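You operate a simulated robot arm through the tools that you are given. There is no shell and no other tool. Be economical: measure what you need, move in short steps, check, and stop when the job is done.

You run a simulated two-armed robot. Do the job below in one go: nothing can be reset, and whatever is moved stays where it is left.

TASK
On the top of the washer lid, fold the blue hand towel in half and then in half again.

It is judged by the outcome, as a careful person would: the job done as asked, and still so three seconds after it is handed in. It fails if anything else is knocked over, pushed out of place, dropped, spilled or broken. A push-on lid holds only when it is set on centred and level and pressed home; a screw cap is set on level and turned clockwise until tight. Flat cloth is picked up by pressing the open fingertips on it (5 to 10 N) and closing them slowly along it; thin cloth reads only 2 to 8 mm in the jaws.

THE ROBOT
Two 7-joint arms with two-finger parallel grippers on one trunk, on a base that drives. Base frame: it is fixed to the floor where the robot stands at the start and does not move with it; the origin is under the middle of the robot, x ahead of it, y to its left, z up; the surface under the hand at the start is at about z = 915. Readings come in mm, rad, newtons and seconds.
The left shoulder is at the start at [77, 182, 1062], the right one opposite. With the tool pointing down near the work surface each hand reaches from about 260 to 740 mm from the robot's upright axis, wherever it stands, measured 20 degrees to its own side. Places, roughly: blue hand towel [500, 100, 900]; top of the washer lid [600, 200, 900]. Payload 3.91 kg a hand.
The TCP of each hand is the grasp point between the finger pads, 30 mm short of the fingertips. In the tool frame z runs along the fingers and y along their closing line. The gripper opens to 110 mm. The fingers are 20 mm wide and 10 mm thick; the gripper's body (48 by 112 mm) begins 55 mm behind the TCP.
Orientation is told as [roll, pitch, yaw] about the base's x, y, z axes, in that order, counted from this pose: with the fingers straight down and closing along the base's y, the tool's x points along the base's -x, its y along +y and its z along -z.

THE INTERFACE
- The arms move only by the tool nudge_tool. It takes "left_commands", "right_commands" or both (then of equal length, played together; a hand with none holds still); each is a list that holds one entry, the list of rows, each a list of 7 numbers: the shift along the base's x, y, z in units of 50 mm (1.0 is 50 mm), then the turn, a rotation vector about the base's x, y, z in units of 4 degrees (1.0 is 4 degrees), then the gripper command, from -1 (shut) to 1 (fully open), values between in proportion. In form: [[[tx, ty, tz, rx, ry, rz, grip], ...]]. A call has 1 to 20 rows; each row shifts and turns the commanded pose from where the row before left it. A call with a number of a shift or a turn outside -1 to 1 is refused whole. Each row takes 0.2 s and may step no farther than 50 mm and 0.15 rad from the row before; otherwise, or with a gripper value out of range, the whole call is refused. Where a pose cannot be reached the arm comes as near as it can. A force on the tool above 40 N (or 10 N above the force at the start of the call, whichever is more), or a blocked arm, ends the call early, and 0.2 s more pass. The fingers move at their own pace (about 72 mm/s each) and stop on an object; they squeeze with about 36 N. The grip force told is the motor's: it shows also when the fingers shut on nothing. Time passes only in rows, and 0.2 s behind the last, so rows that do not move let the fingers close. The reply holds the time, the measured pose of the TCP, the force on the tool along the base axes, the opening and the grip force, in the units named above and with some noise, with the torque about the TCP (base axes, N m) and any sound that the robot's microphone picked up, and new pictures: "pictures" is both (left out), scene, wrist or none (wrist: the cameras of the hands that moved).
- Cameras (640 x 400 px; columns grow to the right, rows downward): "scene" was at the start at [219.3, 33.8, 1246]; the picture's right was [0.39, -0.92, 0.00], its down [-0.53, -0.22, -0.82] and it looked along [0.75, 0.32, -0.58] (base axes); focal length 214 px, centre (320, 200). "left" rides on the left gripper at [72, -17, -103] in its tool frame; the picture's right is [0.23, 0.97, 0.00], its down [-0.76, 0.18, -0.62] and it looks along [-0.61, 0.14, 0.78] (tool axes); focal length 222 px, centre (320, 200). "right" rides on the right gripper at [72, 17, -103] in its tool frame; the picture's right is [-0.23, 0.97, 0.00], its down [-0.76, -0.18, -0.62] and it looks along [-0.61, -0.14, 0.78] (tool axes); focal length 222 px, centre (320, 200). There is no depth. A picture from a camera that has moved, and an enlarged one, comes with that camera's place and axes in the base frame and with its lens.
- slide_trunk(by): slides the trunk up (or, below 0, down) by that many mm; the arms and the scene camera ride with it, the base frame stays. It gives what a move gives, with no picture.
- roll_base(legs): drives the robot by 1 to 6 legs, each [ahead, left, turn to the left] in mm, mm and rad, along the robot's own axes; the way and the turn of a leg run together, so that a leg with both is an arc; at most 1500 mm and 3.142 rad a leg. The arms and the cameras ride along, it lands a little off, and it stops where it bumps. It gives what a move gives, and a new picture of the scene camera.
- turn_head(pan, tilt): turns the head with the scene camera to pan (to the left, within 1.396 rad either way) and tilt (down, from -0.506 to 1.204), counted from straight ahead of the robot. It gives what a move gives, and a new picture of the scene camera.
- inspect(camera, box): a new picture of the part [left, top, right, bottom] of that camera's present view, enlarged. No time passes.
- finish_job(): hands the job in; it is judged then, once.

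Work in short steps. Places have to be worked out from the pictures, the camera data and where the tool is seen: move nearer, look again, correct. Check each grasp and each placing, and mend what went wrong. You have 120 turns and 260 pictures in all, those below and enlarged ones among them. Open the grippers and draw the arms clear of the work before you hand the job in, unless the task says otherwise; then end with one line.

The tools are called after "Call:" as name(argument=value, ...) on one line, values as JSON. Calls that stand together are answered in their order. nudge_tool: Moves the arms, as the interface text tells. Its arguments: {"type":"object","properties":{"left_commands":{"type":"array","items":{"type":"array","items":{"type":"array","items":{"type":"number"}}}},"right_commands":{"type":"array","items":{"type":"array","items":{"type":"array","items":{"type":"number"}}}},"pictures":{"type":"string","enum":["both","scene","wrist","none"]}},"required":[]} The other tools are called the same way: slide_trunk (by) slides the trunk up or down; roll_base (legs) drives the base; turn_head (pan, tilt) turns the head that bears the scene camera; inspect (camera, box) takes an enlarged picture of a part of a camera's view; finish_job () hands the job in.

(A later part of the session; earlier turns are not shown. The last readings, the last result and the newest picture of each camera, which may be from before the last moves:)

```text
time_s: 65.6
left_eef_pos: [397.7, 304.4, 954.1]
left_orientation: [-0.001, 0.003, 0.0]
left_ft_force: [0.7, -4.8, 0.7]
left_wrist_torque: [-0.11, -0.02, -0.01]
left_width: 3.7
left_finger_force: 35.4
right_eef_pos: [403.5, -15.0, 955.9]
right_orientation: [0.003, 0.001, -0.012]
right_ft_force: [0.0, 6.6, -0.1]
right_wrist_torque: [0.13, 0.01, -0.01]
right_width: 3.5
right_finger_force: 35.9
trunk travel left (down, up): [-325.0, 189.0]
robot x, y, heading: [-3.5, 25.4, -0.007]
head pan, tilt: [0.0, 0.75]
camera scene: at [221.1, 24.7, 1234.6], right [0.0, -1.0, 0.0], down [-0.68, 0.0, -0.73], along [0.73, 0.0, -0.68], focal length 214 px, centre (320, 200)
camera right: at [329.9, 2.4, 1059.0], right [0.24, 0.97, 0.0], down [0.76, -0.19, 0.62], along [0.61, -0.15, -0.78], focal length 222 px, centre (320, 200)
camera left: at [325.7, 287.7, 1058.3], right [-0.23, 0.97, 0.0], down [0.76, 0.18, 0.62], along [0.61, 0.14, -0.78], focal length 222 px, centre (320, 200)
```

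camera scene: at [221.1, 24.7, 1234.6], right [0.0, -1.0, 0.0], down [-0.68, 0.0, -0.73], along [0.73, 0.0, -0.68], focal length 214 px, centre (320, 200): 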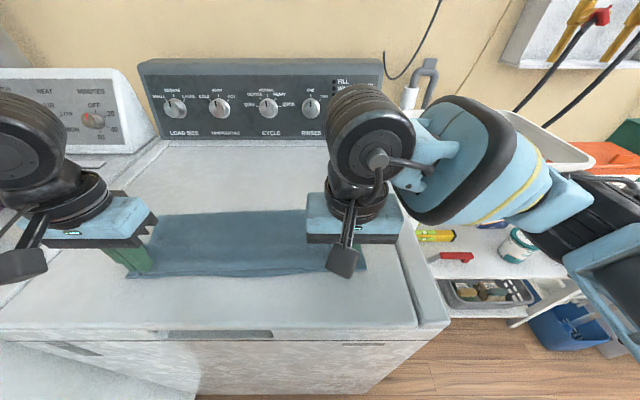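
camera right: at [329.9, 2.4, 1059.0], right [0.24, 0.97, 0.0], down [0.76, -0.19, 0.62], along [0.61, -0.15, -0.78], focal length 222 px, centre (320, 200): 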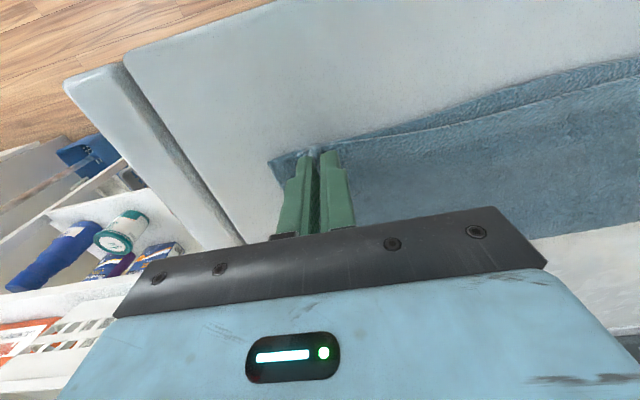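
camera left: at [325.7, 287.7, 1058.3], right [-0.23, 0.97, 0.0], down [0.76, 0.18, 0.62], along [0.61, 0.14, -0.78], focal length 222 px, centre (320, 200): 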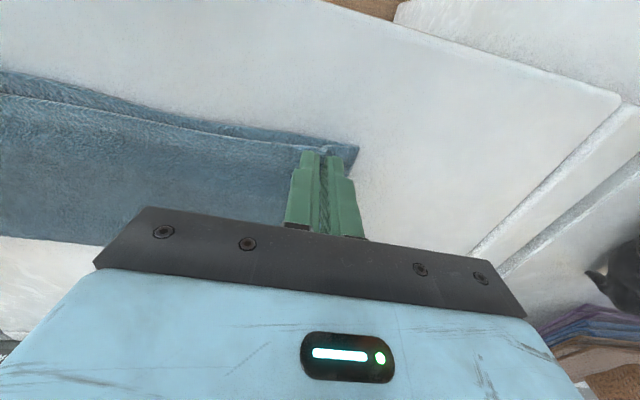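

Excellent: the edges nearly coincide. I bring the top edge 4 mm nearer, set it down, open slowly and lift straight up.

Call:
nudge_tool(left_commands=[[[-0.08, 0, -0.04, 0, 0, 0, -1], [0, 0, -0.04, 0, 0, 0, -1], [0, 0, 0, 0, 0, 0, -0.88], [0, 0, 0, 0, 0, 0, -0.76], [0, 0, 0, 0, 0, 0, -0.64], [0, 0, 0, 0, 0, 0, -0.52], [0, 0, 0, 0, 0, 0, -0.42], [0, 0, 0, 0, 0, 0, -0.42], [0, 0, 0.1, 0, 0, 0, -0.42], [0, 0, 0.3, 0, 0, 0, -0.42], [0, 0, 0.6, 0, 0, 0, -0.42], [0, 0.4, 0.6, 0, 0, 0, -0.42]]], right_commands=[[[-0.08, 0, -0.06, 0, 0, 0, -1], [0, 0, -0.04, 0, 0, 0, -1], [0, 0, 0, 0, 0, 0, -0.88], [0, 0, 0, 0, 0, 0, -0.76], [0, 0, 0, 0, 0, 0, -0.64], [0, 0, 0, 0, 0, 0, -0.52], [0, 0, 0, 0, 0, 0, -0.42], [0, 0, 0, 0, 0, 0, -0.42], [0, 0, 0.1, 0, 0, 0, -0.42], [0, 0, 0.3, 0, 0, 0, -0.42], [0, 0, 0.6, 0, 0, 0, -0.42], [0, -0.4, 0.6, 0, 0, 0, -0.42]]], pictures="none")

Call:
nudge_tool(left_commands=[[[0, 0.6, 0.4, 0, 0, 0, -0.42], [0, 0.6, 0, 0, 0, 0, -0.42]]], right_commands=[[[0, -0.8, 0.8, 0, 0, 0, -0.42], [0, -0.8, 0.4, 0, 0, 0, -0.42]]], pictures="scene")

```text
time_s: 68.2
left_eef_pos: [393.3, 322.0, 1031.2]
left_orientation: [0.0, 0.0, -0.001]
left_ft_force: [-0.4, 0.1, 0.2]
left_wrist_torque: [-0.01, 0.02, -0.02]
left_width: 32.0
left_finger_force: 0.0
right_eef_pos: [400.7, -35.0, 1033.4]
right_orientation: [0.001, 0.0, -0.013]
right_ft_force: [0.2, -0.1, 0.3]
right_wrist_torque: [0.01, -0.01, -0.04]
right_width: 32.1
right_finger_force: 0.0
trunk travel left (down, up): [-325.0, 189.0]
robot x, y, heading: [-0.8, 22.2, -0.004]
head pan, tilt: [0.0, 0.75]
```

```text
refused: row 1 steps farther than a row can; nothing moved
```

Released. I clear both arms sideways in smaller steps to see the towel.

Call:
nudge_tool(left_commands=[[[0, 0.6, 0.4, 0, 0, 0, -0.42], [0, 0.6, 0, 0, 0, 0, -0.42], [0, 0, 0, 0, 0, 0, -0.42]]], right_commands=[[[0, -0.6, 0.5, 0, 0, 0, -0.42], [0, -0.7, 0.5, 0, 0, 0, -0.42], [0, -0.7, 0.3, 0, 0, 0, -0.42]]], pictures="none")

Call:
inspect(camera="scene", box=[80, 180, 400, 380])

```text
time_s: 69.0
left_eef_pos: [395.7, 379.4, 1050.5]
left_orientation: [0.002, 0.0, -0.003]
left_ft_force: [-0.5, -0.5, -0.1]
left_wrist_torque: [0.04, -0.02, 0.04]
left_width: 32.0
left_finger_force: 0.0
right_eef_pos: [399.3, -134.7, 1096.0]
right_orientation: [0.004, 0.001, -0.012]
right_ft_force: [0.6, 0.1, -0.3]
right_wrist_torque: [-0.01, 0.01, 0.01]
right_width: 32.0
right_finger_force: 0.0
trunk travel left (down, up): [-325.0, 189.0]
robot x, y, heading: [0.5, 25.0, 0.001]
head pan, tilt: [0.0, 0.75]
```

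```text
2.00 times, centred on (240, 280) of scene
camera zoom: at [220.5, 23.5, 1234.7], right [0.0, -1.0, 0.0], down [-0.68, 0.0, -0.73], along [0.73, 0.0, -0.68], focal length 429 px, centre (480, 40)
```

zoom: 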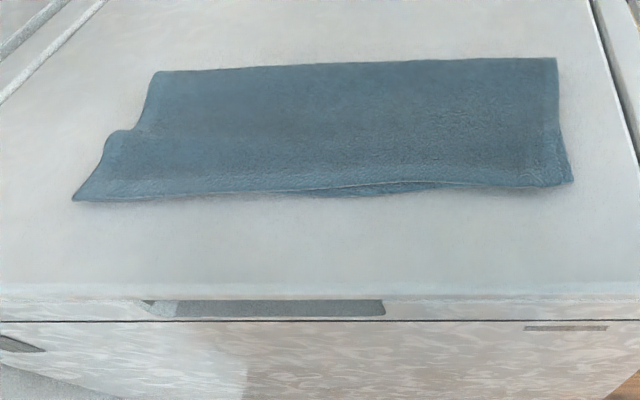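

The first fold is now well aligned (about 130 × 380 mm). For the second fold I'll take the right short end with the left hand and carry it left, so I drive the base about 175 mm to the right after lifting the right arm.

Call:
nudge_tool(left_commands=[[[0, 0, 0.5, 0, 0, -0.5, -0.42], [0, 0, 0.3, 0, 0, -0.5, -0.42]]], right_commands=[[[0, 0, 0.6, 0, 0, 0, -0.42], [0, 0, 0.6, 0, 0, 0, -0.42]]], pictures="none")

Call:
roll_base(legs=[[0, -175, 0]])

```text
time_s: 69.6
left_eef_pos: [392.6, 382.8, 1089.7]
left_orientation: [0.0, 0.002, -0.072]
left_ft_force: [0.3, 0.0, -0.4]
left_wrist_torque: [0.01, 0.01, -0.03]
left_width: 31.7
left_finger_force: 0.1
right_eef_pos: [400.2, -135.5, 1154.8]
right_orientation: [0.002, 0.0, -0.01]
right_ft_force: [0.1, 0.1, 0.7]
right_wrist_torque: [-0.01, -0.02, 0.03]
right_width: 31.7
right_finger_force: 0.2
trunk travel left (down, up): [-325.0, 189.0]
robot x, y, heading: [-0.9, 25.0, -0.0]
head pan, tilt: [0.0, 0.75]
```

```text
time_s: 71.8
left_eef_pos: [392.4, 206.3, 1089.5]
left_orientation: [0.0, 0.002, -0.071]
left_ft_force: [0.4, -0.6, -0.3]
left_wrist_torque: [-0.01, -0.03, 0.01]
left_width: 32.0
left_finger_force: 0.1
right_eef_pos: [399.0, -309.5, 1153.6]
right_orientation: [0.001, -0.001, -0.01]
right_ft_force: [0.3, 0.8, -1.3]
right_wrist_torque: [-0.01, -0.02, -0.01]
right_width: 31.9
right_finger_force: 0.0
trunk travel left (down, up): [-325.0, 189.0]
robot x, y, heading: [-1.7, -154.2, -0.001]
head pan, tilt: [0.0, 0.75]
camera scene: at [220.7, -150.3, 1234.6], right [0.0, -1.0, 0.0], down [-0.68, 0.0, -0.73], along [0.73, 0.0, -0.68], focal length 214 px, centre (320, 200)
```

scene: 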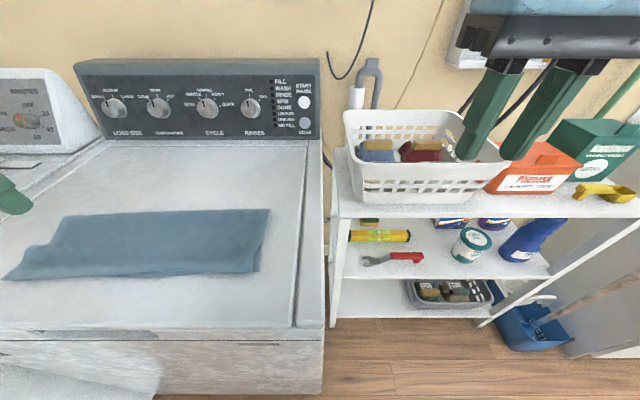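

The right short end runs from about (532,−44) to (392,−45). I bring the left hand over its middle, turned so the fingers close along x.

Call:
nudge_tool(left_commands=[[[0.07, -0.239, -0.08, 0, 0, -1, -0.42], [0.07, -0.239, -0.08, 0, 0, -1, -0.42], [0.07, -0.239, -0.08, 0, 0, -1, -0.42], [0.07, -0.239, -0.08, 0, 0, -1, -0.42], [0.07, -0.239, -0.08, 0, 0, -1, -0.42], [0.07, -0.239, -0.08, 0, 0, -1, -0.42], [0.07, -0.239, -0.08, 0, 0, -1, -0.42], [0.07, -0.239, -0.08, 0, 0, -1, -0.42], [0.07, -0.239, -0.08, 0, 0, -1, -0.42], [0.07, -0.239, -0.08, 0, 0, -1, -0.42], [0.07, -0.239, -0.08, 0, 0, -1, -0.42], [0.07, -0.239, -0.08, 0, 0, -1, -0.42], [0.07, -0.239, -0.08, 0, 0, -1, -0.42], [0.07, -0.239, -0.08, 0, 0, -1, -0.42], [0.07, -0.239, -0.08, 0, 0, -1, -0.42], [0.07, -0.239, -0.08, 0, 0, -1, -0.42], [0.07, -0.239, -0.08, 0, 0, -1, -0.42], [0.07, -0.239, -0.08, 0, 0, -1, -0.42], [0.07, -0.239, -0.08, 0, 0, -1, -0.42], [0.07, -0.239, -0.08, 0, 0, -1, -0.42]]])

```text
time_s: 76.0
left_eef_pos: [466.4, -19.4, 1012.1]
left_orientation: [0.0, 0.003, -1.466]
left_ft_force: [-0.4, 0.1, 0.0]
left_wrist_torque: [0.0, -0.01, -0.02]
left_width: 31.9
left_finger_force: 0.0
left hand out of reach, approached as far as the arm can: row 20
right_eef_pos: [400.1, -308.8, 1153.8]
right_orientation: [0.002, 0.0, -0.011]
right_ft_force: [-1.4, 0.1, 0.1]
right_wrist_torque: [0.02, 0.02, -0.02]
right_width: 32.0
right_finger_force: 0.1
trunk travel left (down, up): [-325.0, 189.0]
robot x, y, heading: [-4.6, -148.7, -0.0]
head pan, tilt: [0.0, 0.75]
camera scene: at [220.8, -149.8, 1234.6], right [0.0, -1.0, 0.0], down [-0.68, 0.0, -0.73], along [0.73, 0.0, -0.68], focal length 214 px, centre (320, 200)
camera left: at [441.8, 50.7, 1116.5], right [0.94, 0.33, 0.0], down [0.26, -0.74, 0.62], along [0.2, -0.59, -0.78], focal length 222 px, centre (320, 200)
```

scene: 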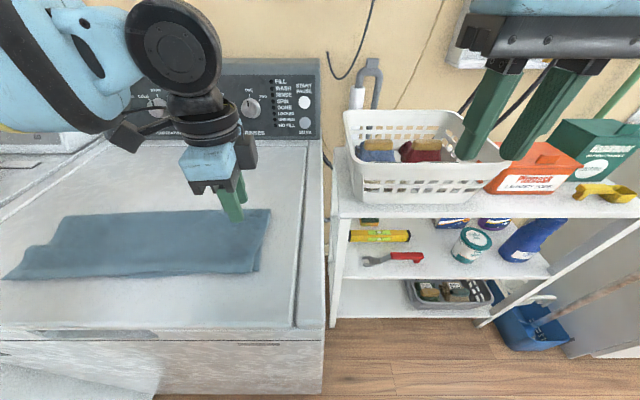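
left: 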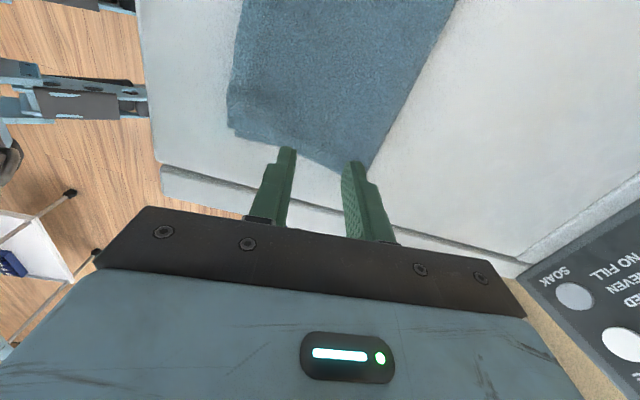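

The left arm is just at its limit; the end edge lies along y≈−47, mid x≈457. I drive 60 mm further right, then position the hand at (457,−36).

Call:
roll_base(legs=[[0, -60, 0]])

Call:
nudge_tool(left_commands=[[[-0.09, 0.43, 0, 0, 0, -0.75, -0.42], [-0.09, 0.43, -0.3, 0, 0, -0.75, -0.42], [0, 0, -0.3, 0, 0, 0, -0.42], [0, 0, -0.4, 0, 0, 0, -0.42]]])

```text
time_s: 77.2
left_eef_pos: [465.7, -79.3, 1012.6]
left_orientation: [-0.002, 0.002, -1.466]
left_ft_force: [-1.1, -0.1, -0.3]
left_wrist_torque: [0.03, 0.0, 0.0]
left_width: 31.8
left_finger_force: 0.1
right_eef_pos: [399.3, -368.0, 1154.4]
right_orientation: [0.002, -0.001, -0.013]
right_ft_force: [0.2, 0.7, -0.3]
right_wrist_torque: [0.02, -0.02, -0.01]
right_width: 32.3
right_finger_force: 0.0
trunk travel left (down, up): [-325.0, 189.0]
robot x, y, heading: [-0.8, -210.2, 0.002]
head pan, tilt: [0.0, 0.75]
camera scene: at [220.6, -209.3, 1234.6], right [0.0, -1.0, 0.0], down [-0.68, 0.0, -0.73], along [0.73, 0.0, -0.68], focal length 214 px, centre (320, 200)
```

scene: 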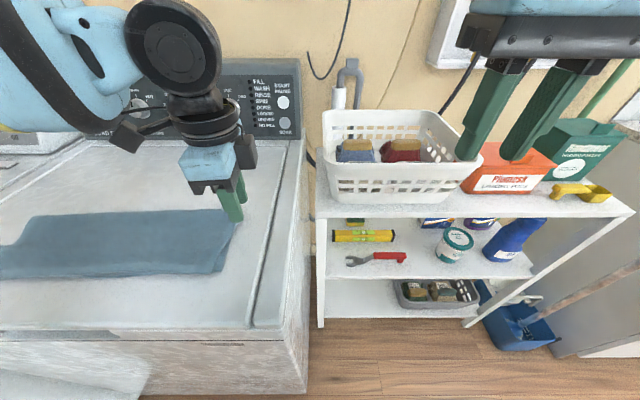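

```text
time_s: 78.2
left_eef_pos: [457.9, -36.9, 962.9]
left_orientation: [0.0, 0.001, -1.573]
left_ft_force: [0.1, 0.0, -0.7]
left_wrist_torque: [-0.02, 0.0, 0.01]
left_width: 32.1
left_finger_force: 0.0
right_eef_pos: [399.6, -367.8, 1153.3]
right_orientation: [0.002, 0.001, -0.012]
right_ft_force: [0.7, -0.6, 0.2]
right_wrist_torque: [0.04, -0.04, 0.02]
right_width: 32.0
right_finger_force: 0.1
trunk travel left (down, up): [-325.0, 189.0]
robot x, y, heading: [-0.0, -204.6, -0.001]
head pan, tilt: [0.0, 0.75]
camera scene: at [220.7, -208.9, 1234.6], right [0.0, -1.0, 0.0], down [-0.68, 0.0, -0.73], along [0.73, 0.0, -0.68], focal length 214 px, centre (320, 200)
camera left: at [440.8, 36.1, 1066.3], right [0.97, 0.23, 0.0], down [0.18, -0.76, 0.62], along [0.14, -0.61, -0.78], focal length 222 px, centre (320, 200)
```

scene: 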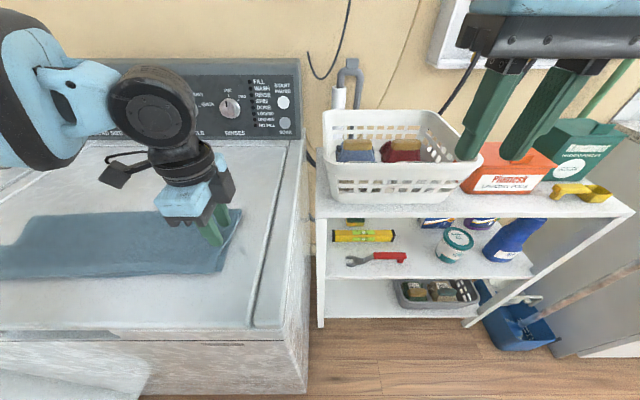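
left: 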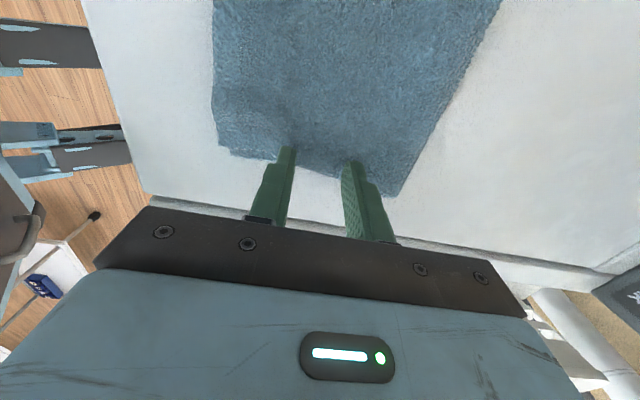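

Looking closely at the end to see both layers.

Call:
inspect(camera="left", box=[200, 80, 440, 230])

```text
2.67 times, centred on (320, 155) of left
camera zoom: at [440.8, 36.1, 1066.3], right [0.97, 0.23, 0.0], down [0.18, -0.76, 0.62], along [0.14, -0.61, -0.78], focal length 592 px, centre (320, 320)
```

zoom: 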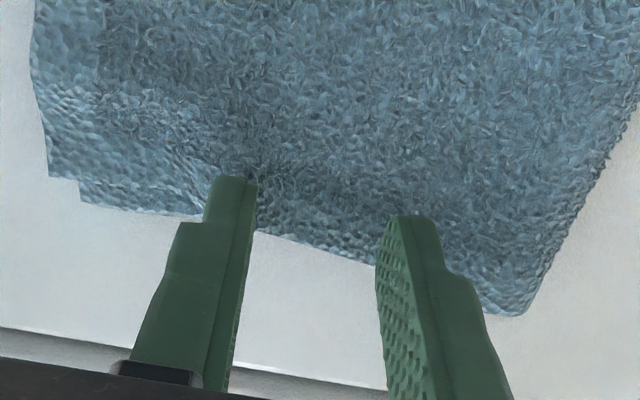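

Layers coincide within several mm. I widen the opening a bit, for two layers, and lower to contact.

Call:
nudge_tool(left_commands=[[[0, -0.06, -0.08, 0, 0, 0, -0.27], [0, 0, -0.08, 0, 0, 0, -0.27], [0, 0, -0.04, 0, 0, 0, -0.27], [0, 0, -0.03, 0, 0, 0, -0.27], [0, 0, -0.02, 0, 0, 0, -0.27]]], pictures="none")

```text
time_s: 79.4
left_eef_pos: [457.4, -39.2, 951.9]
left_orientation: [0.001, 0.0, -1.571]
left_ft_force: [-1.0, -0.9, 7.7]
left_wrist_torque: [-0.03, 0.0, 0.0]
left_width: 40.1
left_finger_force: 0.0
right_eef_pos: [397.7, -368.8, 1153.6]
right_orientation: [0.001, 0.0, -0.011]
right_ft_force: [0.3, 0.0, 0.1]
right_wrist_torque: [0.02, -0.01, 0.02]
right_width: 31.7
right_finger_force: 0.0
trunk travel left (down, up): [-325.0, 189.0]
robot x, y, heading: [0.8, -208.5, 0.001]
head pan, tilt: [0.0, 0.75]
```

7.7 N of contact. Press a touch more and close slowly.

Call:
nudge_tool(left_commands=[[[0, 0, -0.01, 0, 0, 0, -0.33], [0, 0, 0, 0, 0, 0, -0.4], [0, 0, 0, 0, 0, 0, -0.47], [0, 0, 0, 0, 0, 0, -0.54], [0, 0, 0, 0, 0, 0, -0.61], [0, 0, 0, 0, 0, 0, -0.68], [0, 0, 0, 0, 0, 0, -0.75], [0, 0, 0, 0, 0, 0, -0.82], [0, 0, 0, 0, 0, 0, -0.9], [0, 0, 0, 0, 0, 0, -1], [0, 0, 0, 0, 0, 0, -1], [0, 0, 0, 0, 0, 0, -1]]], pictures="wrist")

```text
time_s: 82.0
left_eef_pos: [456.6, -39.3, 950.5]
left_orientation: [0.001, 0.001, -1.572]
left_ft_force: [0.7, -0.3, 12.9]
left_wrist_torque: [0.07, -0.01, 0.01]
left_width: 8.0
left_finger_force: 36.3
right_eef_pos: [398.7, -368.0, 1154.1]
right_orientation: [0.003, 0.0, -0.013]
right_ft_force: [0.2, 1.2, 0.3]
right_wrist_torque: [-0.02, 0.02, 0.01]
right_width: 31.7
right_finger_force: 0.0
trunk travel left (down, up): [-325.0, 189.0]
robot x, y, heading: [-0.4, -206.4, -0.002]
head pan, tilt: [0.0, 0.75]
camera left: at [440.3, 33.1, 1054.4], right [0.97, 0.23, 0.0], down [0.18, -0.76, 0.62], along [0.14, -0.61, -0.78], focal length 222 px, centre (320, 200)
```

left: 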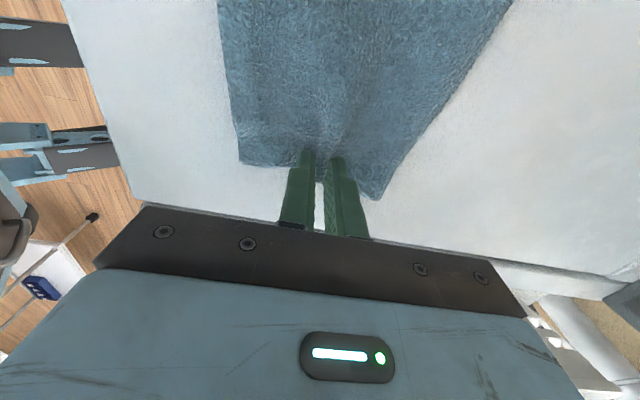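

It reads 8.0 mm, about twice a single layer. I lift 50 mm with a little leftward motion and check that both layers come along.

Call:
nudge_tool(left_commands=[[[0, 0.08, 0.35, 0, 0, 0, -1], [0, 0.12, 0.35, 0, 0, 0, -1], [0, 0.2, 0.35, 0, 0, 0, -1]]])

Call:
inspect(camera="scene", box=[0, 150, 320, 350])

```text
time_s: 82.8
left_eef_pos: [456.0, -19.2, 1002.5]
left_orientation: [0.0, 0.002, -1.573]
left_ft_force: [0.2, -0.5, -1.0]
left_wrist_torque: [-0.02, 0.02, -0.01]
left_width: 7.3
left_finger_force: 36.3
right_eef_pos: [399.5, -368.1, 1154.1]
right_orientation: [0.001, 0.001, -0.012]
right_ft_force: [-0.5, -0.4, 0.0]
right_wrist_torque: [0.0, -0.03, 0.02]
right_width: 31.8
right_finger_force: 0.1
trunk travel left (down, up): [-325.0, 189.0]
robot x, y, heading: [1.2, -208.8, -0.006]
head pan, tilt: [0.0, 0.75]
camera scene: at [220.3, -208.8, 1234.7], right [0.0, -1.0, 0.0], down [-0.68, 0.0, -0.73], along [0.73, 0.0, -0.68], focal length 214 px, centre (320, 200)
camera left: at [438.4, 53.0, 1106.9], right [0.97, 0.23, 0.0], down [0.18, -0.76, 0.62], along [0.14, -0.61, -0.78], focal length 222 px, centre (320, 200)
```

scene: 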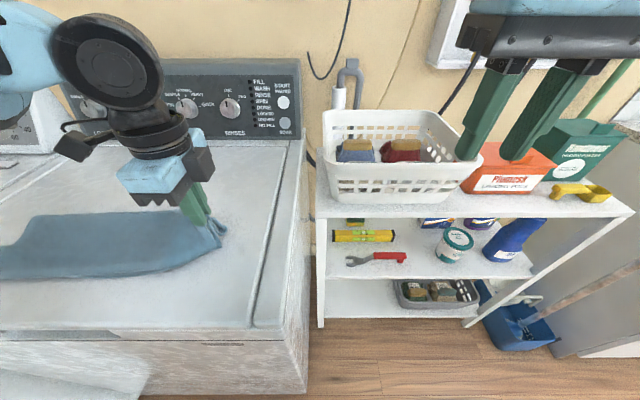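
left: 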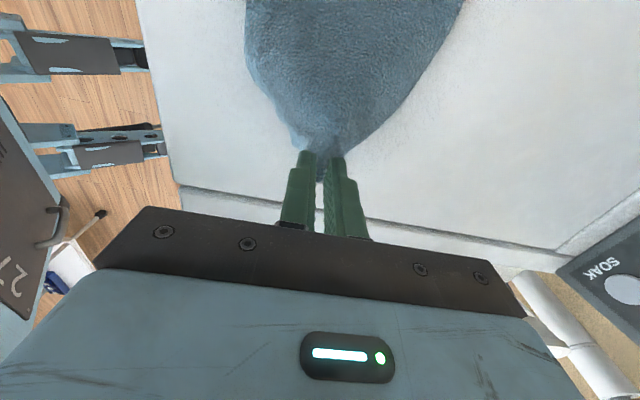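

```text
2.00 times, centred on (160, 250) of scene
camera zoom: at [220.3, -208.8, 1234.7], right [0.0, -1.0, 0.0], down [-0.68, 0.0, -0.73], along [0.73, 0.0, -0.68], focal length 429 px, centre (640, 100)
```

zoom: 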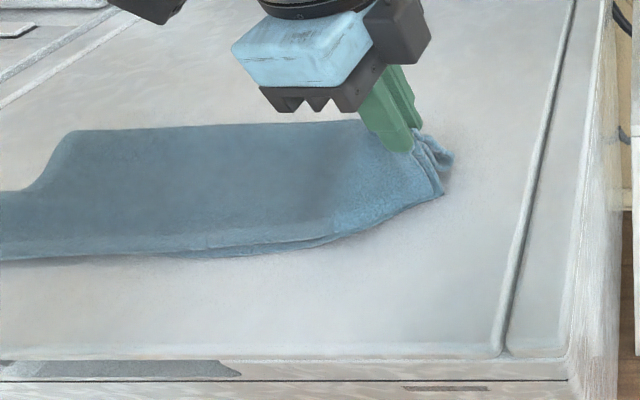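

Both layers are in the grip. I continue the arc up and leftward, tilting the fingers; then I'll let the base drive carry the hand over the top.

Call:
nudge_tool(left_commands=[[[0, 0.46, 0.56, -1, 0, 0, -1], [0, 0.6, 0.56, -1, 0, 0, -1], [0, 0.72, 0.44, -1, 0, 0, -1]]], pictures="none")

Call:
roll_base(legs=[[0, 160, 0]])

```text
time_s: 83.6
left_eef_pos: [460.2, 70.4, 1078.7]
left_orientation: [0.001, -0.208, -1.572]
left_ft_force: [0.4, 0.9, -0.4]
left_wrist_torque: [0.02, -0.02, -0.03]
left_width: 7.5
left_finger_force: 35.9
right_eef_pos: [398.2, -367.3, 1154.3]
right_orientation: [0.001, 0.001, -0.013]
right_ft_force: [0.0, -0.2, -0.5]
right_wrist_torque: [0.0, 0.0, -0.02]
right_width: 31.9
right_finger_force: 0.0
trunk travel left (down, up): [-325.0, 189.0]
robot x, y, heading: [0.5, -210.1, -0.006]
head pan, tilt: [0.0, 0.75]
```

```text
time_s: 85.7
left_eef_pos: [461.9, 231.4, 1079.9]
left_orientation: [0.001, -0.207, -1.574]
left_ft_force: [0.1, 0.0, 0.5]
left_wrist_torque: [0.01, 0.04, 0.02]
left_width: 7.4
left_finger_force: 36.5
right_eef_pos: [398.7, -205.9, 1154.4]
right_orientation: [0.002, 0.0, -0.014]
right_ft_force: [0.4, 0.7, 0.3]
right_wrist_torque: [0.03, -0.02, -0.01]
right_width: 32.0
right_finger_force: 0.0
trunk travel left (down, up): [-325.0, 189.0]
robot x, y, heading: [-2.4, -49.6, -0.002]
head pan, tilt: [0.0, 0.75]
camera scene: at [221.1, -47.5, 1234.6], right [0.0, -1.0, 0.0], down [-0.68, 0.0, -0.73], along [0.73, 0.0, -0.68], focal length 214 px, centre (320, 200)
```

scene: 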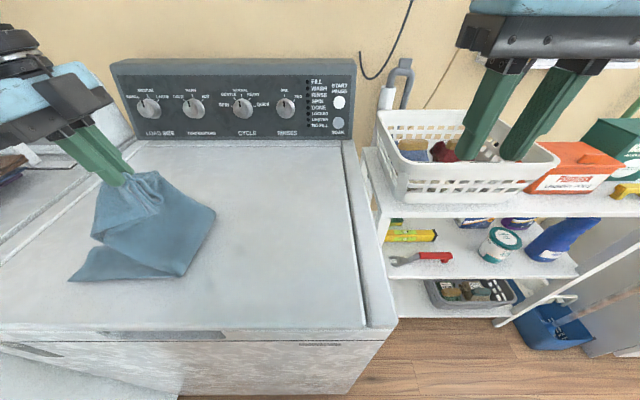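

The towel is over the top, hanging from the grip. I bring it down to the left with more tilt, stopping partway to look.

Call:
nudge_tool(left_commands=[[[0, 0.538, -0.25, -1, 0, 0, -1], [0, 0.48, -0.37, -1, 0, 0, -1], [0, 0.4, -0.456, -1, 0, 0, -1], [0, 0.28, -0.5, -1, 0, 0, -1], [0, 0.2, -0.4, -1, 0, 0, -1]]])

```text
time_s: 86.8
left_eef_pos: [459.7, 326.8, 980.0]
left_orientation: [0.002, -0.558, -1.573]
left_ft_force: [0.2, 0.2, -0.4]
left_wrist_torque: [-0.07, -0.03, -0.01]
left_width: 7.3
left_finger_force: 35.9
right_eef_pos: [400.4, -207.2, 1155.0]
right_orientation: [0.002, 0.001, -0.015]
right_ft_force: [-0.1, 0.5, -0.4]
right_wrist_torque: [0.02, -0.03, 0.0]
right_width: 31.9
right_finger_force: 0.1
trunk travel left (down, up): [-325.0, 189.0]
robot x, y, heading: [0.8, -47.3, -0.0]
head pan, tilt: [0.0, 0.75]
camera scene: at [221.2, -47.2, 1234.6], right [0.0, -1.0, 0.0], down [-0.68, 0.0, -0.73], along [0.73, 0.0, -0.68], focal length 214 px, centre (320, 200)
camera left: at [443.4, 444.5, 1030.3], right [0.97, 0.19, -0.12], down [0.18, -0.32, 0.93], along [0.14, -0.93, -0.34], focal length 222 px, centre (320, 200)
```

scene: 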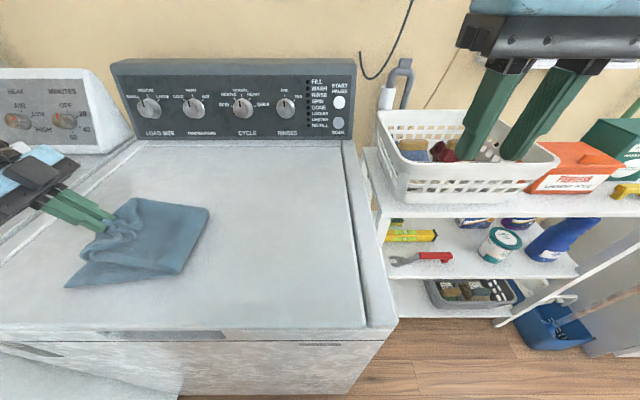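
left: 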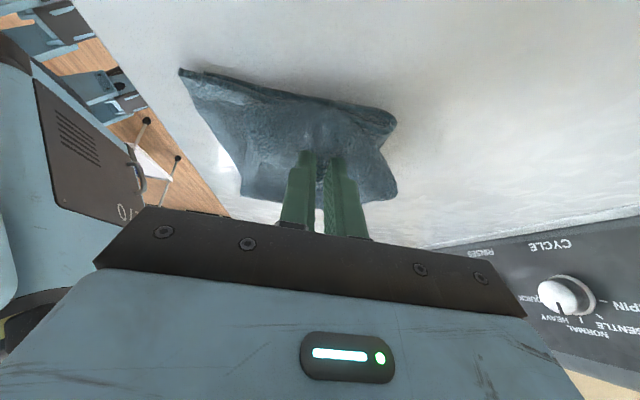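

Zooming in on how the end is hanging before setting it down.

Call:
inspect(camera="scene", box=[40, 170, 240, 310])

Call:
inspect(camera="left", box=[160, 50, 420, 220])

```text
2.86 times, centred on (140, 240) of scene
camera zoom: at [221.2, -47.2, 1234.6], right [0.0, -1.0, 0.0], down [-0.68, 0.0, -0.73], along [0.73, 0.0, -0.68], focal length 613 px, centre (834, 86)
```

zoom: 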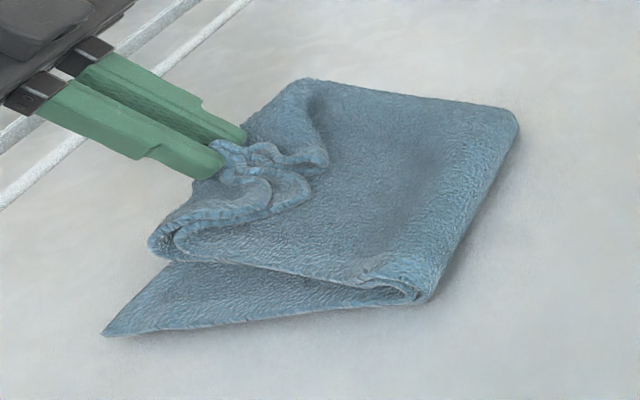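

```text
2.35 times, centred on (290, 135) of left
camera zoom: at [443.4, 444.5, 1030.3], right [0.97, 0.19, -0.12], down [0.18, -0.32, 0.93], along [0.14, -0.93, -0.34], focal length 523 px, centre (391, 353)
```

zoom: 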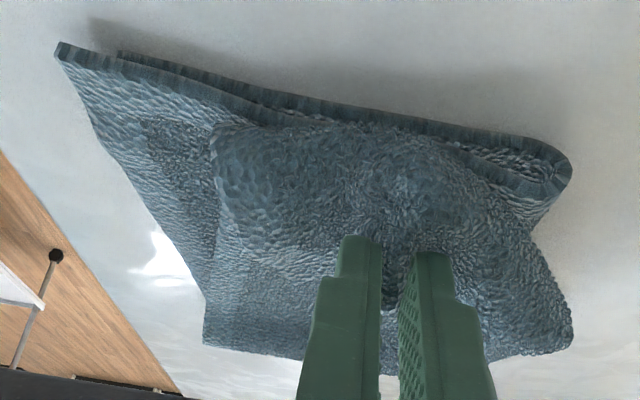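

The end's hem curls back over the grip, as it did at first on the earlier fold, where it relaxed flat on release. I lower it, open slowly, and withdraw along the finger axis.

Call:
nudge_tool(left_commands=[[[0, 0.04, -0.25, 0, 0, 0, -1], [0, 0.02, -0.2, 0, 0, 0, -1], [0, 0, 0, 0, 0, 0, -0.88], [0, 0, 0, 0, 0, 0, -0.76], [0, 0, 0, 0, 0, 0, -0.64], [0, 0, 0, 0, 0, 0, -0.52], [0, 0, 0, 0, 0, 0, -0.4], [0, 0, 0, 0, 0, 0, -0.27], [0, 0, 0, 0, 0, 0, -0.27]]])

```text
time_s: 88.8
left_eef_pos: [460.4, 328.6, 958.8]
left_orientation: [0.003, -0.559, -1.575]
left_ft_force: [-2.4, 1.7, 11.9]
left_wrist_torque: [-0.13, 0.01, -0.03]
left_width: 35.7
left_finger_force: 0.2
right_eef_pos: [398.4, -206.9, 1153.9]
right_orientation: [0.001, -0.001, -0.014]
right_ft_force: [-1.2, 0.2, 0.0]
right_wrist_torque: [-0.01, -0.03, 0.01]
right_width: 31.6
right_finger_force: 0.0
trunk travel left (down, up): [-325.0, 189.0]
robot x, y, heading: [-4.2, -46.1, -0.001]
head pan, tilt: [0.0, 0.75]
camera scene: at [219.9, -48.2, 1234.8], right [0.0, -1.0, 0.0], down [-0.68, 0.0, -0.73], along [0.73, 0.0, -0.68], focal length 214 px, centre (320, 200)
camera left: at [443.3, 446.8, 1009.0], right [0.97, 0.19, -0.12], down [0.18, -0.32, 0.93], along [0.14, -0.93, -0.34], focal length 222 px, centre (320, 200)
```

scene: 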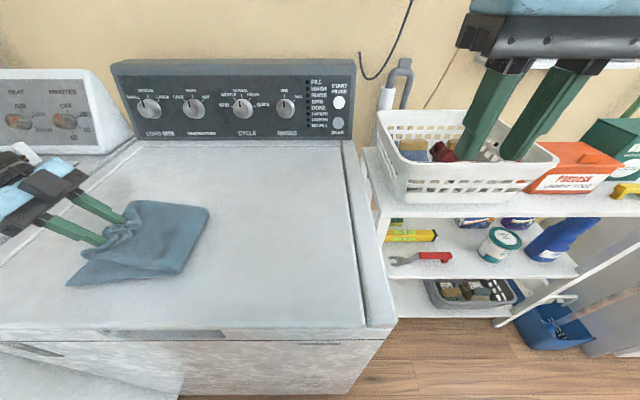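
left: 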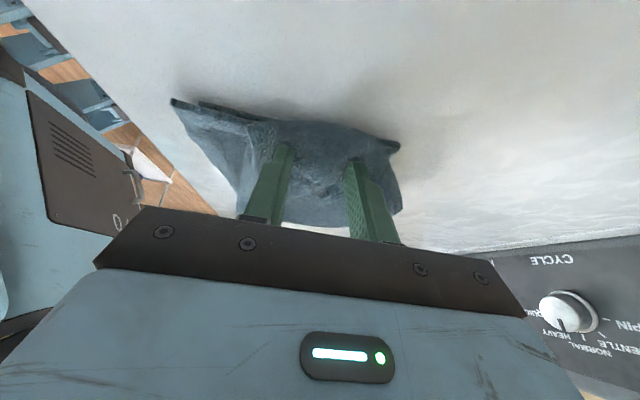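

Open. Withdrawing along the finger axis, then up and to the left.

Call:
nudge_tool(left_commands=[[[0, 0.1, 0.16, 0, 0, 0, -0.27], [0, 0.2, 0.34, 0, 0, 0, -0.27], [0, 0.3, 0.5, 0, 0, 0, -0.27], [0, 0.4, 0.6, 1, 0, 0, -0.27], [0, 0.4, 0.6, 1, 0, 0, -0.27]]], pictures="wrist")

Call:
inspect(camera="scene", box=[40, 170, 240, 310])

```text
time_s: 90.0
left_eef_pos: [461.9, 398.6, 1068.1]
left_orientation: [0.002, -0.416, -1.576]
left_ft_force: [0.0, -0.2, 0.0]
left_wrist_torque: [0.02, 0.02, 0.0]
left_width: 40.3
left_finger_force: 0.1
right_eef_pos: [399.4, -207.5, 1154.0]
right_orientation: [0.001, -0.001, -0.014]
right_ft_force: [-0.2, 0.4, 0.2]
right_wrist_torque: [0.0, 0.01, 0.03]
right_width: 31.9
right_finger_force: 0.0
trunk travel left (down, up): [-325.0, 189.0]
robot x, y, heading: [-2.0, -45.5, -0.001]
head pan, tilt: [0.0, 0.75]
camera left: at [445.5, 506.9, 1134.3], right [0.97, 0.2, -0.09], down [0.18, -0.45, 0.88], along [0.14, -0.87, -0.47], focal length 222 px, centre (320, 200)
```

left: 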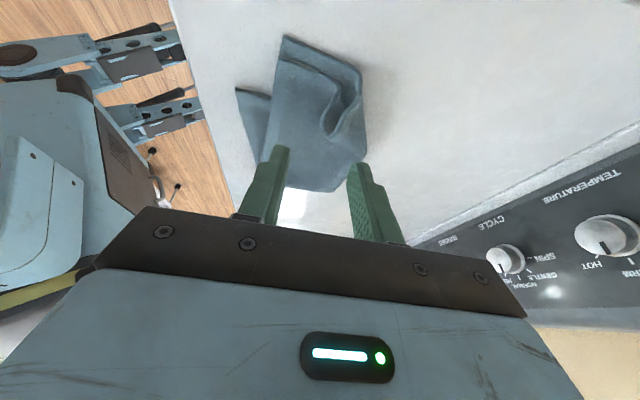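

```text
2.86 times, centred on (140, 240) of scene
camera zoom: at [220.9, -48.0, 1234.6], right [0.0, -1.0, 0.0], down [-0.68, 0.0, -0.73], along [0.73, 0.0, -0.68], focal length 613 px, centre (834, 86)
```

zoom: 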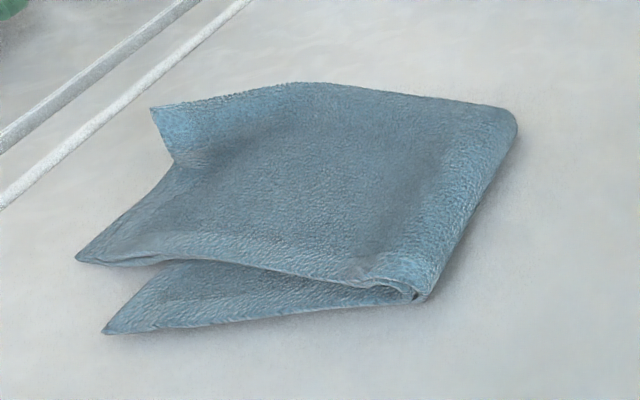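

It relaxed flat, but the top half looks skewed and overshooting on the left. I drive the base left to get a proper view, with the left hand raised first.

Call:
nudge_tool(left_commands=[[[-0.3, 0, 0.6, 1, 0, 0, -0.27], [-0.3, 0, 0.6, 1, 0, 0, -0.27], [-0.3, 0, 0.4, 1, 0, 0, -0.27], [0, 0, 0, 1, 0, 0, -0.27], [0, 0, 0, 1, 0, 0, -0.27], [0, 0, 0, 0.96, 0, 0, -0.27]]], pictures="none")

Call:
roll_base(legs=[[0, 180, 0]])

Call:
inspect(camera="scene", box=[160, 160, 360, 310])

```text
time_s: 91.5
left_eef_pos: [416.8, 399.1, 1148.3]
left_orientation: [0.0, -0.001, -1.572]
left_ft_force: [0.3, 0.1, -0.7]
left_wrist_torque: [0.0, 0.01, 0.02]
left_width: 40.2
left_finger_force: 0.0
right_eef_pos: [399.9, -205.9, 1153.5]
right_orientation: [0.002, 0.0, -0.014]
right_ft_force: [0.3, 0.0, 0.2]
right_wrist_torque: [-0.02, 0.02, 0.02]
right_width: 31.9
right_finger_force: 0.0
trunk travel left (down, up): [-325.0, 189.0]
robot x, y, heading: [-4.4, -48.7, -0.002]
head pan, tilt: [0.0, 0.75]
```

```text
time_s: 93.7
left_eef_pos: [415.4, 583.1, 1148.4]
left_orientation: [0.0, 0.0, -1.57]
left_ft_force: [0.1, -0.4, 0.0]
left_wrist_torque: [0.0, 0.02, -0.05]
left_width: 40.3
left_finger_force: 0.1
right_eef_pos: [400.1, -23.3, 1154.7]
right_orientation: [0.001, 0.001, -0.012]
right_ft_force: [0.4, 0.1, 0.1]
right_wrist_torque: [-0.05, -0.02, 0.03]
right_width: 31.8
right_finger_force: 0.1
trunk travel left (down, up): [-325.0, 189.0]
robot x, y, heading: [0.7, 133.5, -0.002]
head pan, tilt: [0.0, 0.75]
camera scene: at [221.7, 135.7, 1234.6], right [0.0, -1.0, 0.0], down [-0.68, 0.0, -0.73], along [0.73, 0.0, -0.68], focal length 214 px, centre (320, 200)
```

scene: 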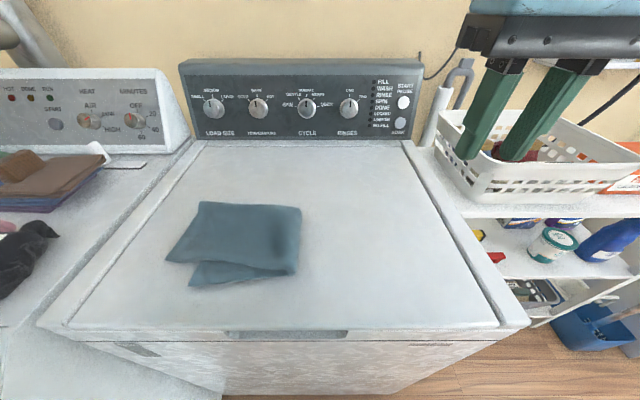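

```text
2.67 times, centred on (260, 235) of scene
camera zoom: at [221.7, 135.7, 1234.6], right [0.0, -1.0, 0.0], down [-0.68, 0.0, -0.73], along [0.73, 0.0, -0.68], focal length 572 px, centre (480, 107)
```

zoom: 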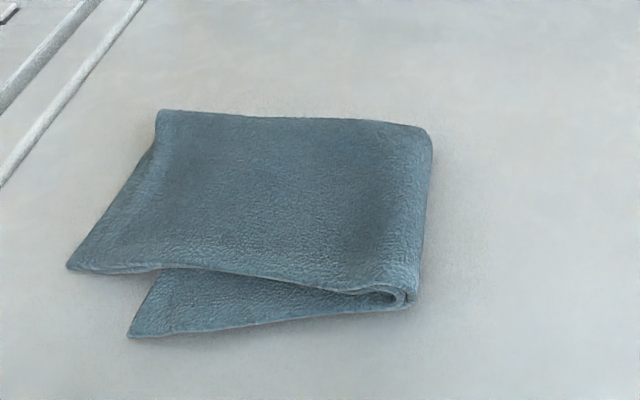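

After settling, the second fold is tidy, but the top half overshoots left by about 50 mm and sits about 40 mm too far back (end centre (480,389) vs the lower end's (443,342)). I'll regrasp that overhanging end, lift it and re-lay it; first drive 55 mm right for reach and bring the left hand in.

Call:
roll_base(legs=[[0, -55, 0]])

Call:
nudge_tool(left_commands=[[[0.2, -0.45, -0.3, 0, 0, 0, -0.27], [0.2, -0.5, -0.4, 0, 0, 0, -0.27], [0.2, -0.5, -0.4, 0, 0, 0, -0.27], [0.2, -0.5, -0.4, 0, 0, 0, -0.27], [0.2, -0.5, -0.5, 0, 0, 0, -0.27], [0.3, -0.55, -0.5, 0, 0, 0, -0.27], [0, 0, -0.5, 0, 0, 0, -0.27]]])

```text
time_s: 94.8
left_eef_pos: [417.1, 530.1, 1149.0]
left_orientation: [0.0, 0.0, -1.574]
left_ft_force: [0.0, 0.0, 0.7]
left_wrist_torque: [0.0, 0.0, 0.03]
left_width: 40.1
left_finger_force: 0.1
right_eef_pos: [400.8, -77.2, 1155.1]
right_orientation: [-0.001, -0.001, -0.014]
right_ft_force: [0.1, -0.4, -0.1]
right_wrist_torque: [0.02, -0.01, 0.01]
right_width: 32.0
right_finger_force: 0.1
trunk travel left (down, up): [-325.0, 189.0]
robot x, y, heading: [-0.1, 78.2, -0.004]
head pan, tilt: [0.0, 0.75]
camera scene: at [221.6, 81.5, 1234.6], right [0.0, -1.0, 0.0], down [-0.68, 0.0, -0.73], along [0.73, 0.0, -0.68], focal length 214 px, centre (320, 200)
```

scene: 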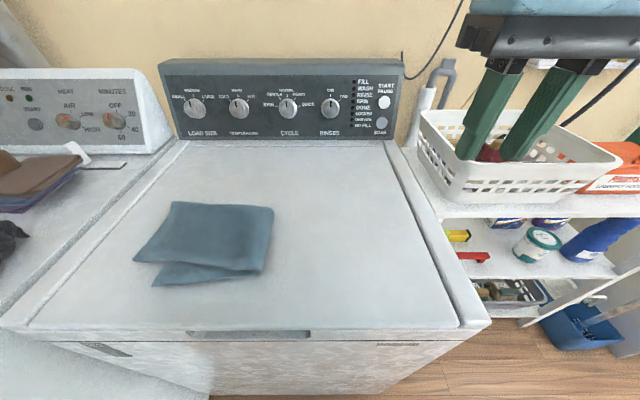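

```text
time_s: 96.4
left_eef_pos: [483.3, 381.4, 999.7]
left_orientation: [-0.001, -0.003, -1.572]
left_ft_force: [0.6, 0.2, 0.2]
left_wrist_torque: [-0.01, 0.02, 0.02]
left_width: 40.0
left_finger_force: 0.0
right_eef_pos: [400.6, -77.2, 1154.3]
right_orientation: [0.002, 0.0, -0.014]
right_ft_force: [0.1, 0.5, 0.0]
right_wrist_torque: [0.01, -0.01, 0.0]
right_width: 31.9
right_finger_force: 0.1
trunk travel left (down, up): [-325.0, 189.0]
robot x, y, heading: [3.6, 79.1, -0.002]
head pan, tilt: [0.0, 0.75]
camera scene: at [221.6, 82.4, 1234.6], right [0.0, -1.0, 0.0], down [-0.68, 0.0, -0.73], along [0.73, 0.0, -0.68], focal length 214 px, centre (320, 200)
camera left: at [466.9, 454.6, 1103.4], right [0.97, 0.23, 0.0], down [0.18, -0.76, 0.62], along [0.14, -0.61, -0.78], focal length 222 px, centre (320, 200)
```

scene: 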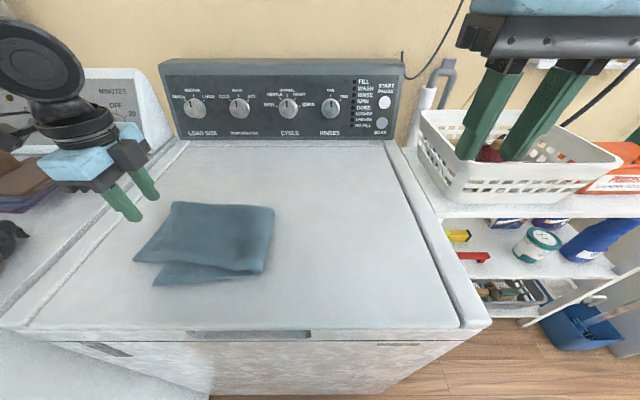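
left: 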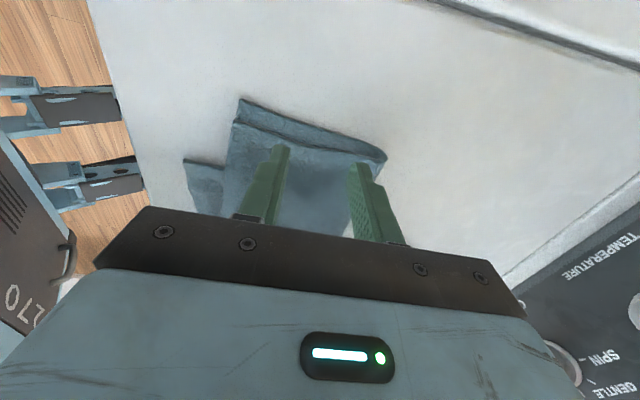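

Zooming in on the end to see its layering before gripping.

Call:
inspect(camera="left", box=[170, 80, 410, 230])

```text
2.67 times, centred on (290, 155) of left
camera zoom: at [466.9, 454.6, 1103.4], right [0.97, 0.23, 0.0], down [0.18, -0.76, 0.62], along [0.14, -0.61, -0.78], focal length 592 px, centre (400, 320)
```

zoom: 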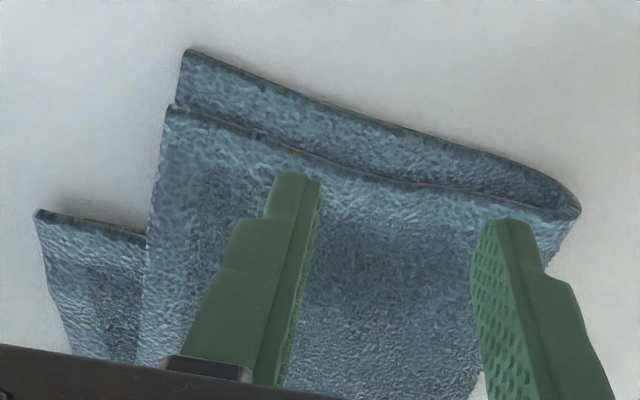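

The end has both layers with about 15 mm slip between them. I grip at y≈368 so both are caught, still beyond the lower half's edge.

Call:
nudge_tool(left_commands=[[[0, -0.26, -0.3, 0, 0, 0, -0.27], [0, 0, -0.3, 0, 0, 0, -0.27], [0, 0, -0.25, 0, 0, 0, -0.27], [0, 0, -0.04, 0, 0, 0, -0.27], [0, 0, -0.03, 0, 0, 0, -0.27]]], pictures="none")

```text
time_s: 97.6
left_eef_pos: [482.5, 368.0, 952.9]
left_orientation: [0.0, -0.001, -1.574]
left_ft_force: [0.1, 0.2, 1.8]
left_wrist_torque: [-0.01, 0.01, 0.0]
left_width: 40.0
left_finger_force: 0.1
right_eef_pos: [400.1, -77.5, 1153.5]
right_orientation: [0.001, 0.001, -0.015]
right_ft_force: [0.0, 1.2, 0.9]
right_wrist_torque: [0.02, -0.01, -0.01]
right_width: 31.8
right_finger_force: 0.0
trunk travel left (down, up): [-325.0, 189.0]
robot x, y, heading: [-0.1, 82.0, -0.006]
head pan, tilt: [0.0, 0.75]
```

Just touching; press slightly more and close slowly.

Call:
nudge_tool(left_commands=[[[0, 0, -0.03, 0, 0, 0, -0.27], [0, 0, -0.01, 0, 0, 0, -0.33], [0, 0, 0, 0, 0, 0, -0.4], [0, 0, 0, 0, 0, 0, -0.47], [0, 0, 0, 0, 0, 0, -0.54], [0, 0, 0, 0, 0, 0, -0.61], [0, 0, 0, 0, 0, 0, -0.68], [0, 0, 0, 0, 0, 0, -0.75], [0, 0, 0, 0, 0, 0, -0.82], [0, 0, 0, 0, 0, 0, -0.9], [0, 0, 0, 0, 0, 0, -1], [0, 0, 0, 0, 0, 0, -1], [0, 0, 0, 0, 0, 0, -1]]], pictures="wrist")

```text
time_s: 100.4
left_eef_pos: [481.8, 366.7, 950.7]
left_orientation: [-0.001, -0.001, -1.572]
left_ft_force: [-0.7, -0.2, 7.7]
left_wrist_torque: [0.0, 0.04, 0.03]
left_width: 7.3
left_finger_force: 35.8
right_eef_pos: [399.6, -78.2, 1154.2]
right_orientation: [0.001, 0.0, -0.014]
right_ft_force: [0.6, 0.2, 0.4]
right_wrist_torque: [0.0, 0.0, -0.03]
right_width: 32.1
right_finger_force: 0.1
trunk travel left (down, up): [-325.0, 189.0]
robot x, y, heading: [3.2, 87.4, -0.003]
head pan, tilt: [0.0, 0.75]
camera left: at [465.4, 439.2, 1054.5], right [0.97, 0.23, 0.0], down [0.18, -0.76, 0.62], along [0.14, -0.61, -0.78], focal length 222 px, centre (320, 200)
```

left: 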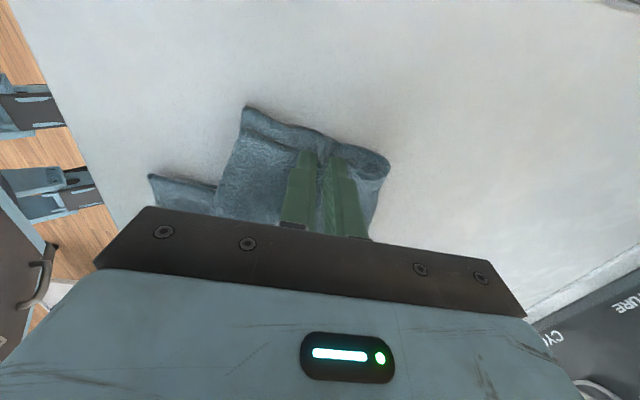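

Both layers gripped (7.3 mm). Lift up and back over toward the hinge line, shifting toward me by 39 mm.

Call:
nudge_tool(left_commands=[[[-0.13, -0.2, 0.6, 0, 0, 0, -1], [-0.13, -0.4, 0.6, 0, 0, 0, -1], [-0.13, -0.5, 0.6, 0, 0, 0, -1], [-0.13, -0.6, 0.5, 0, 0, 0, -1], [-0.13, -0.6, 0.4, 0, 0, 0, -1], [-0.13, -0.64, 0.3, 0, 0, 0, -1]]], pictures="none")

Call:
inspect(camera="scene", box=[100, 100, 340, 300])

```text
time_s: 101.8
left_eef_pos: [443.3, 220.2, 1096.8]
left_orientation: [-0.003, 0.0, -1.569]
left_ft_force: [-0.1, -0.4, -0.2]
left_wrist_torque: [0.01, -0.01, 0.02]
left_width: 6.8
left_finger_force: 36.1
right_eef_pos: [401.3, -77.5, 1155.0]
right_orientation: [0.002, 0.0, -0.013]
right_ft_force: [1.3, -0.5, -0.1]
right_wrist_torque: [-0.01, 0.01, 0.0]
right_width: 31.9
right_finger_force: 0.0
trunk travel left (down, up): [-325.0, 189.0]
robot x, y, heading: [-0.5, 81.6, -0.003]
head pan, tilt: [0.0, 0.75]
```

```text
2.00 times, centred on (220, 200) of scene
camera zoom: at [223.0, 81.6, 1234.3], right [0.0, -1.0, 0.0], down [-0.68, 0.0, -0.73], along [0.73, 0.0, -0.68], focal length 429 px, centre (520, 200)
```

zoom: 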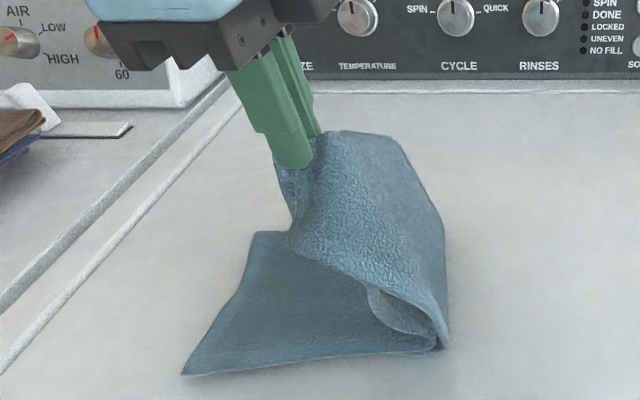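

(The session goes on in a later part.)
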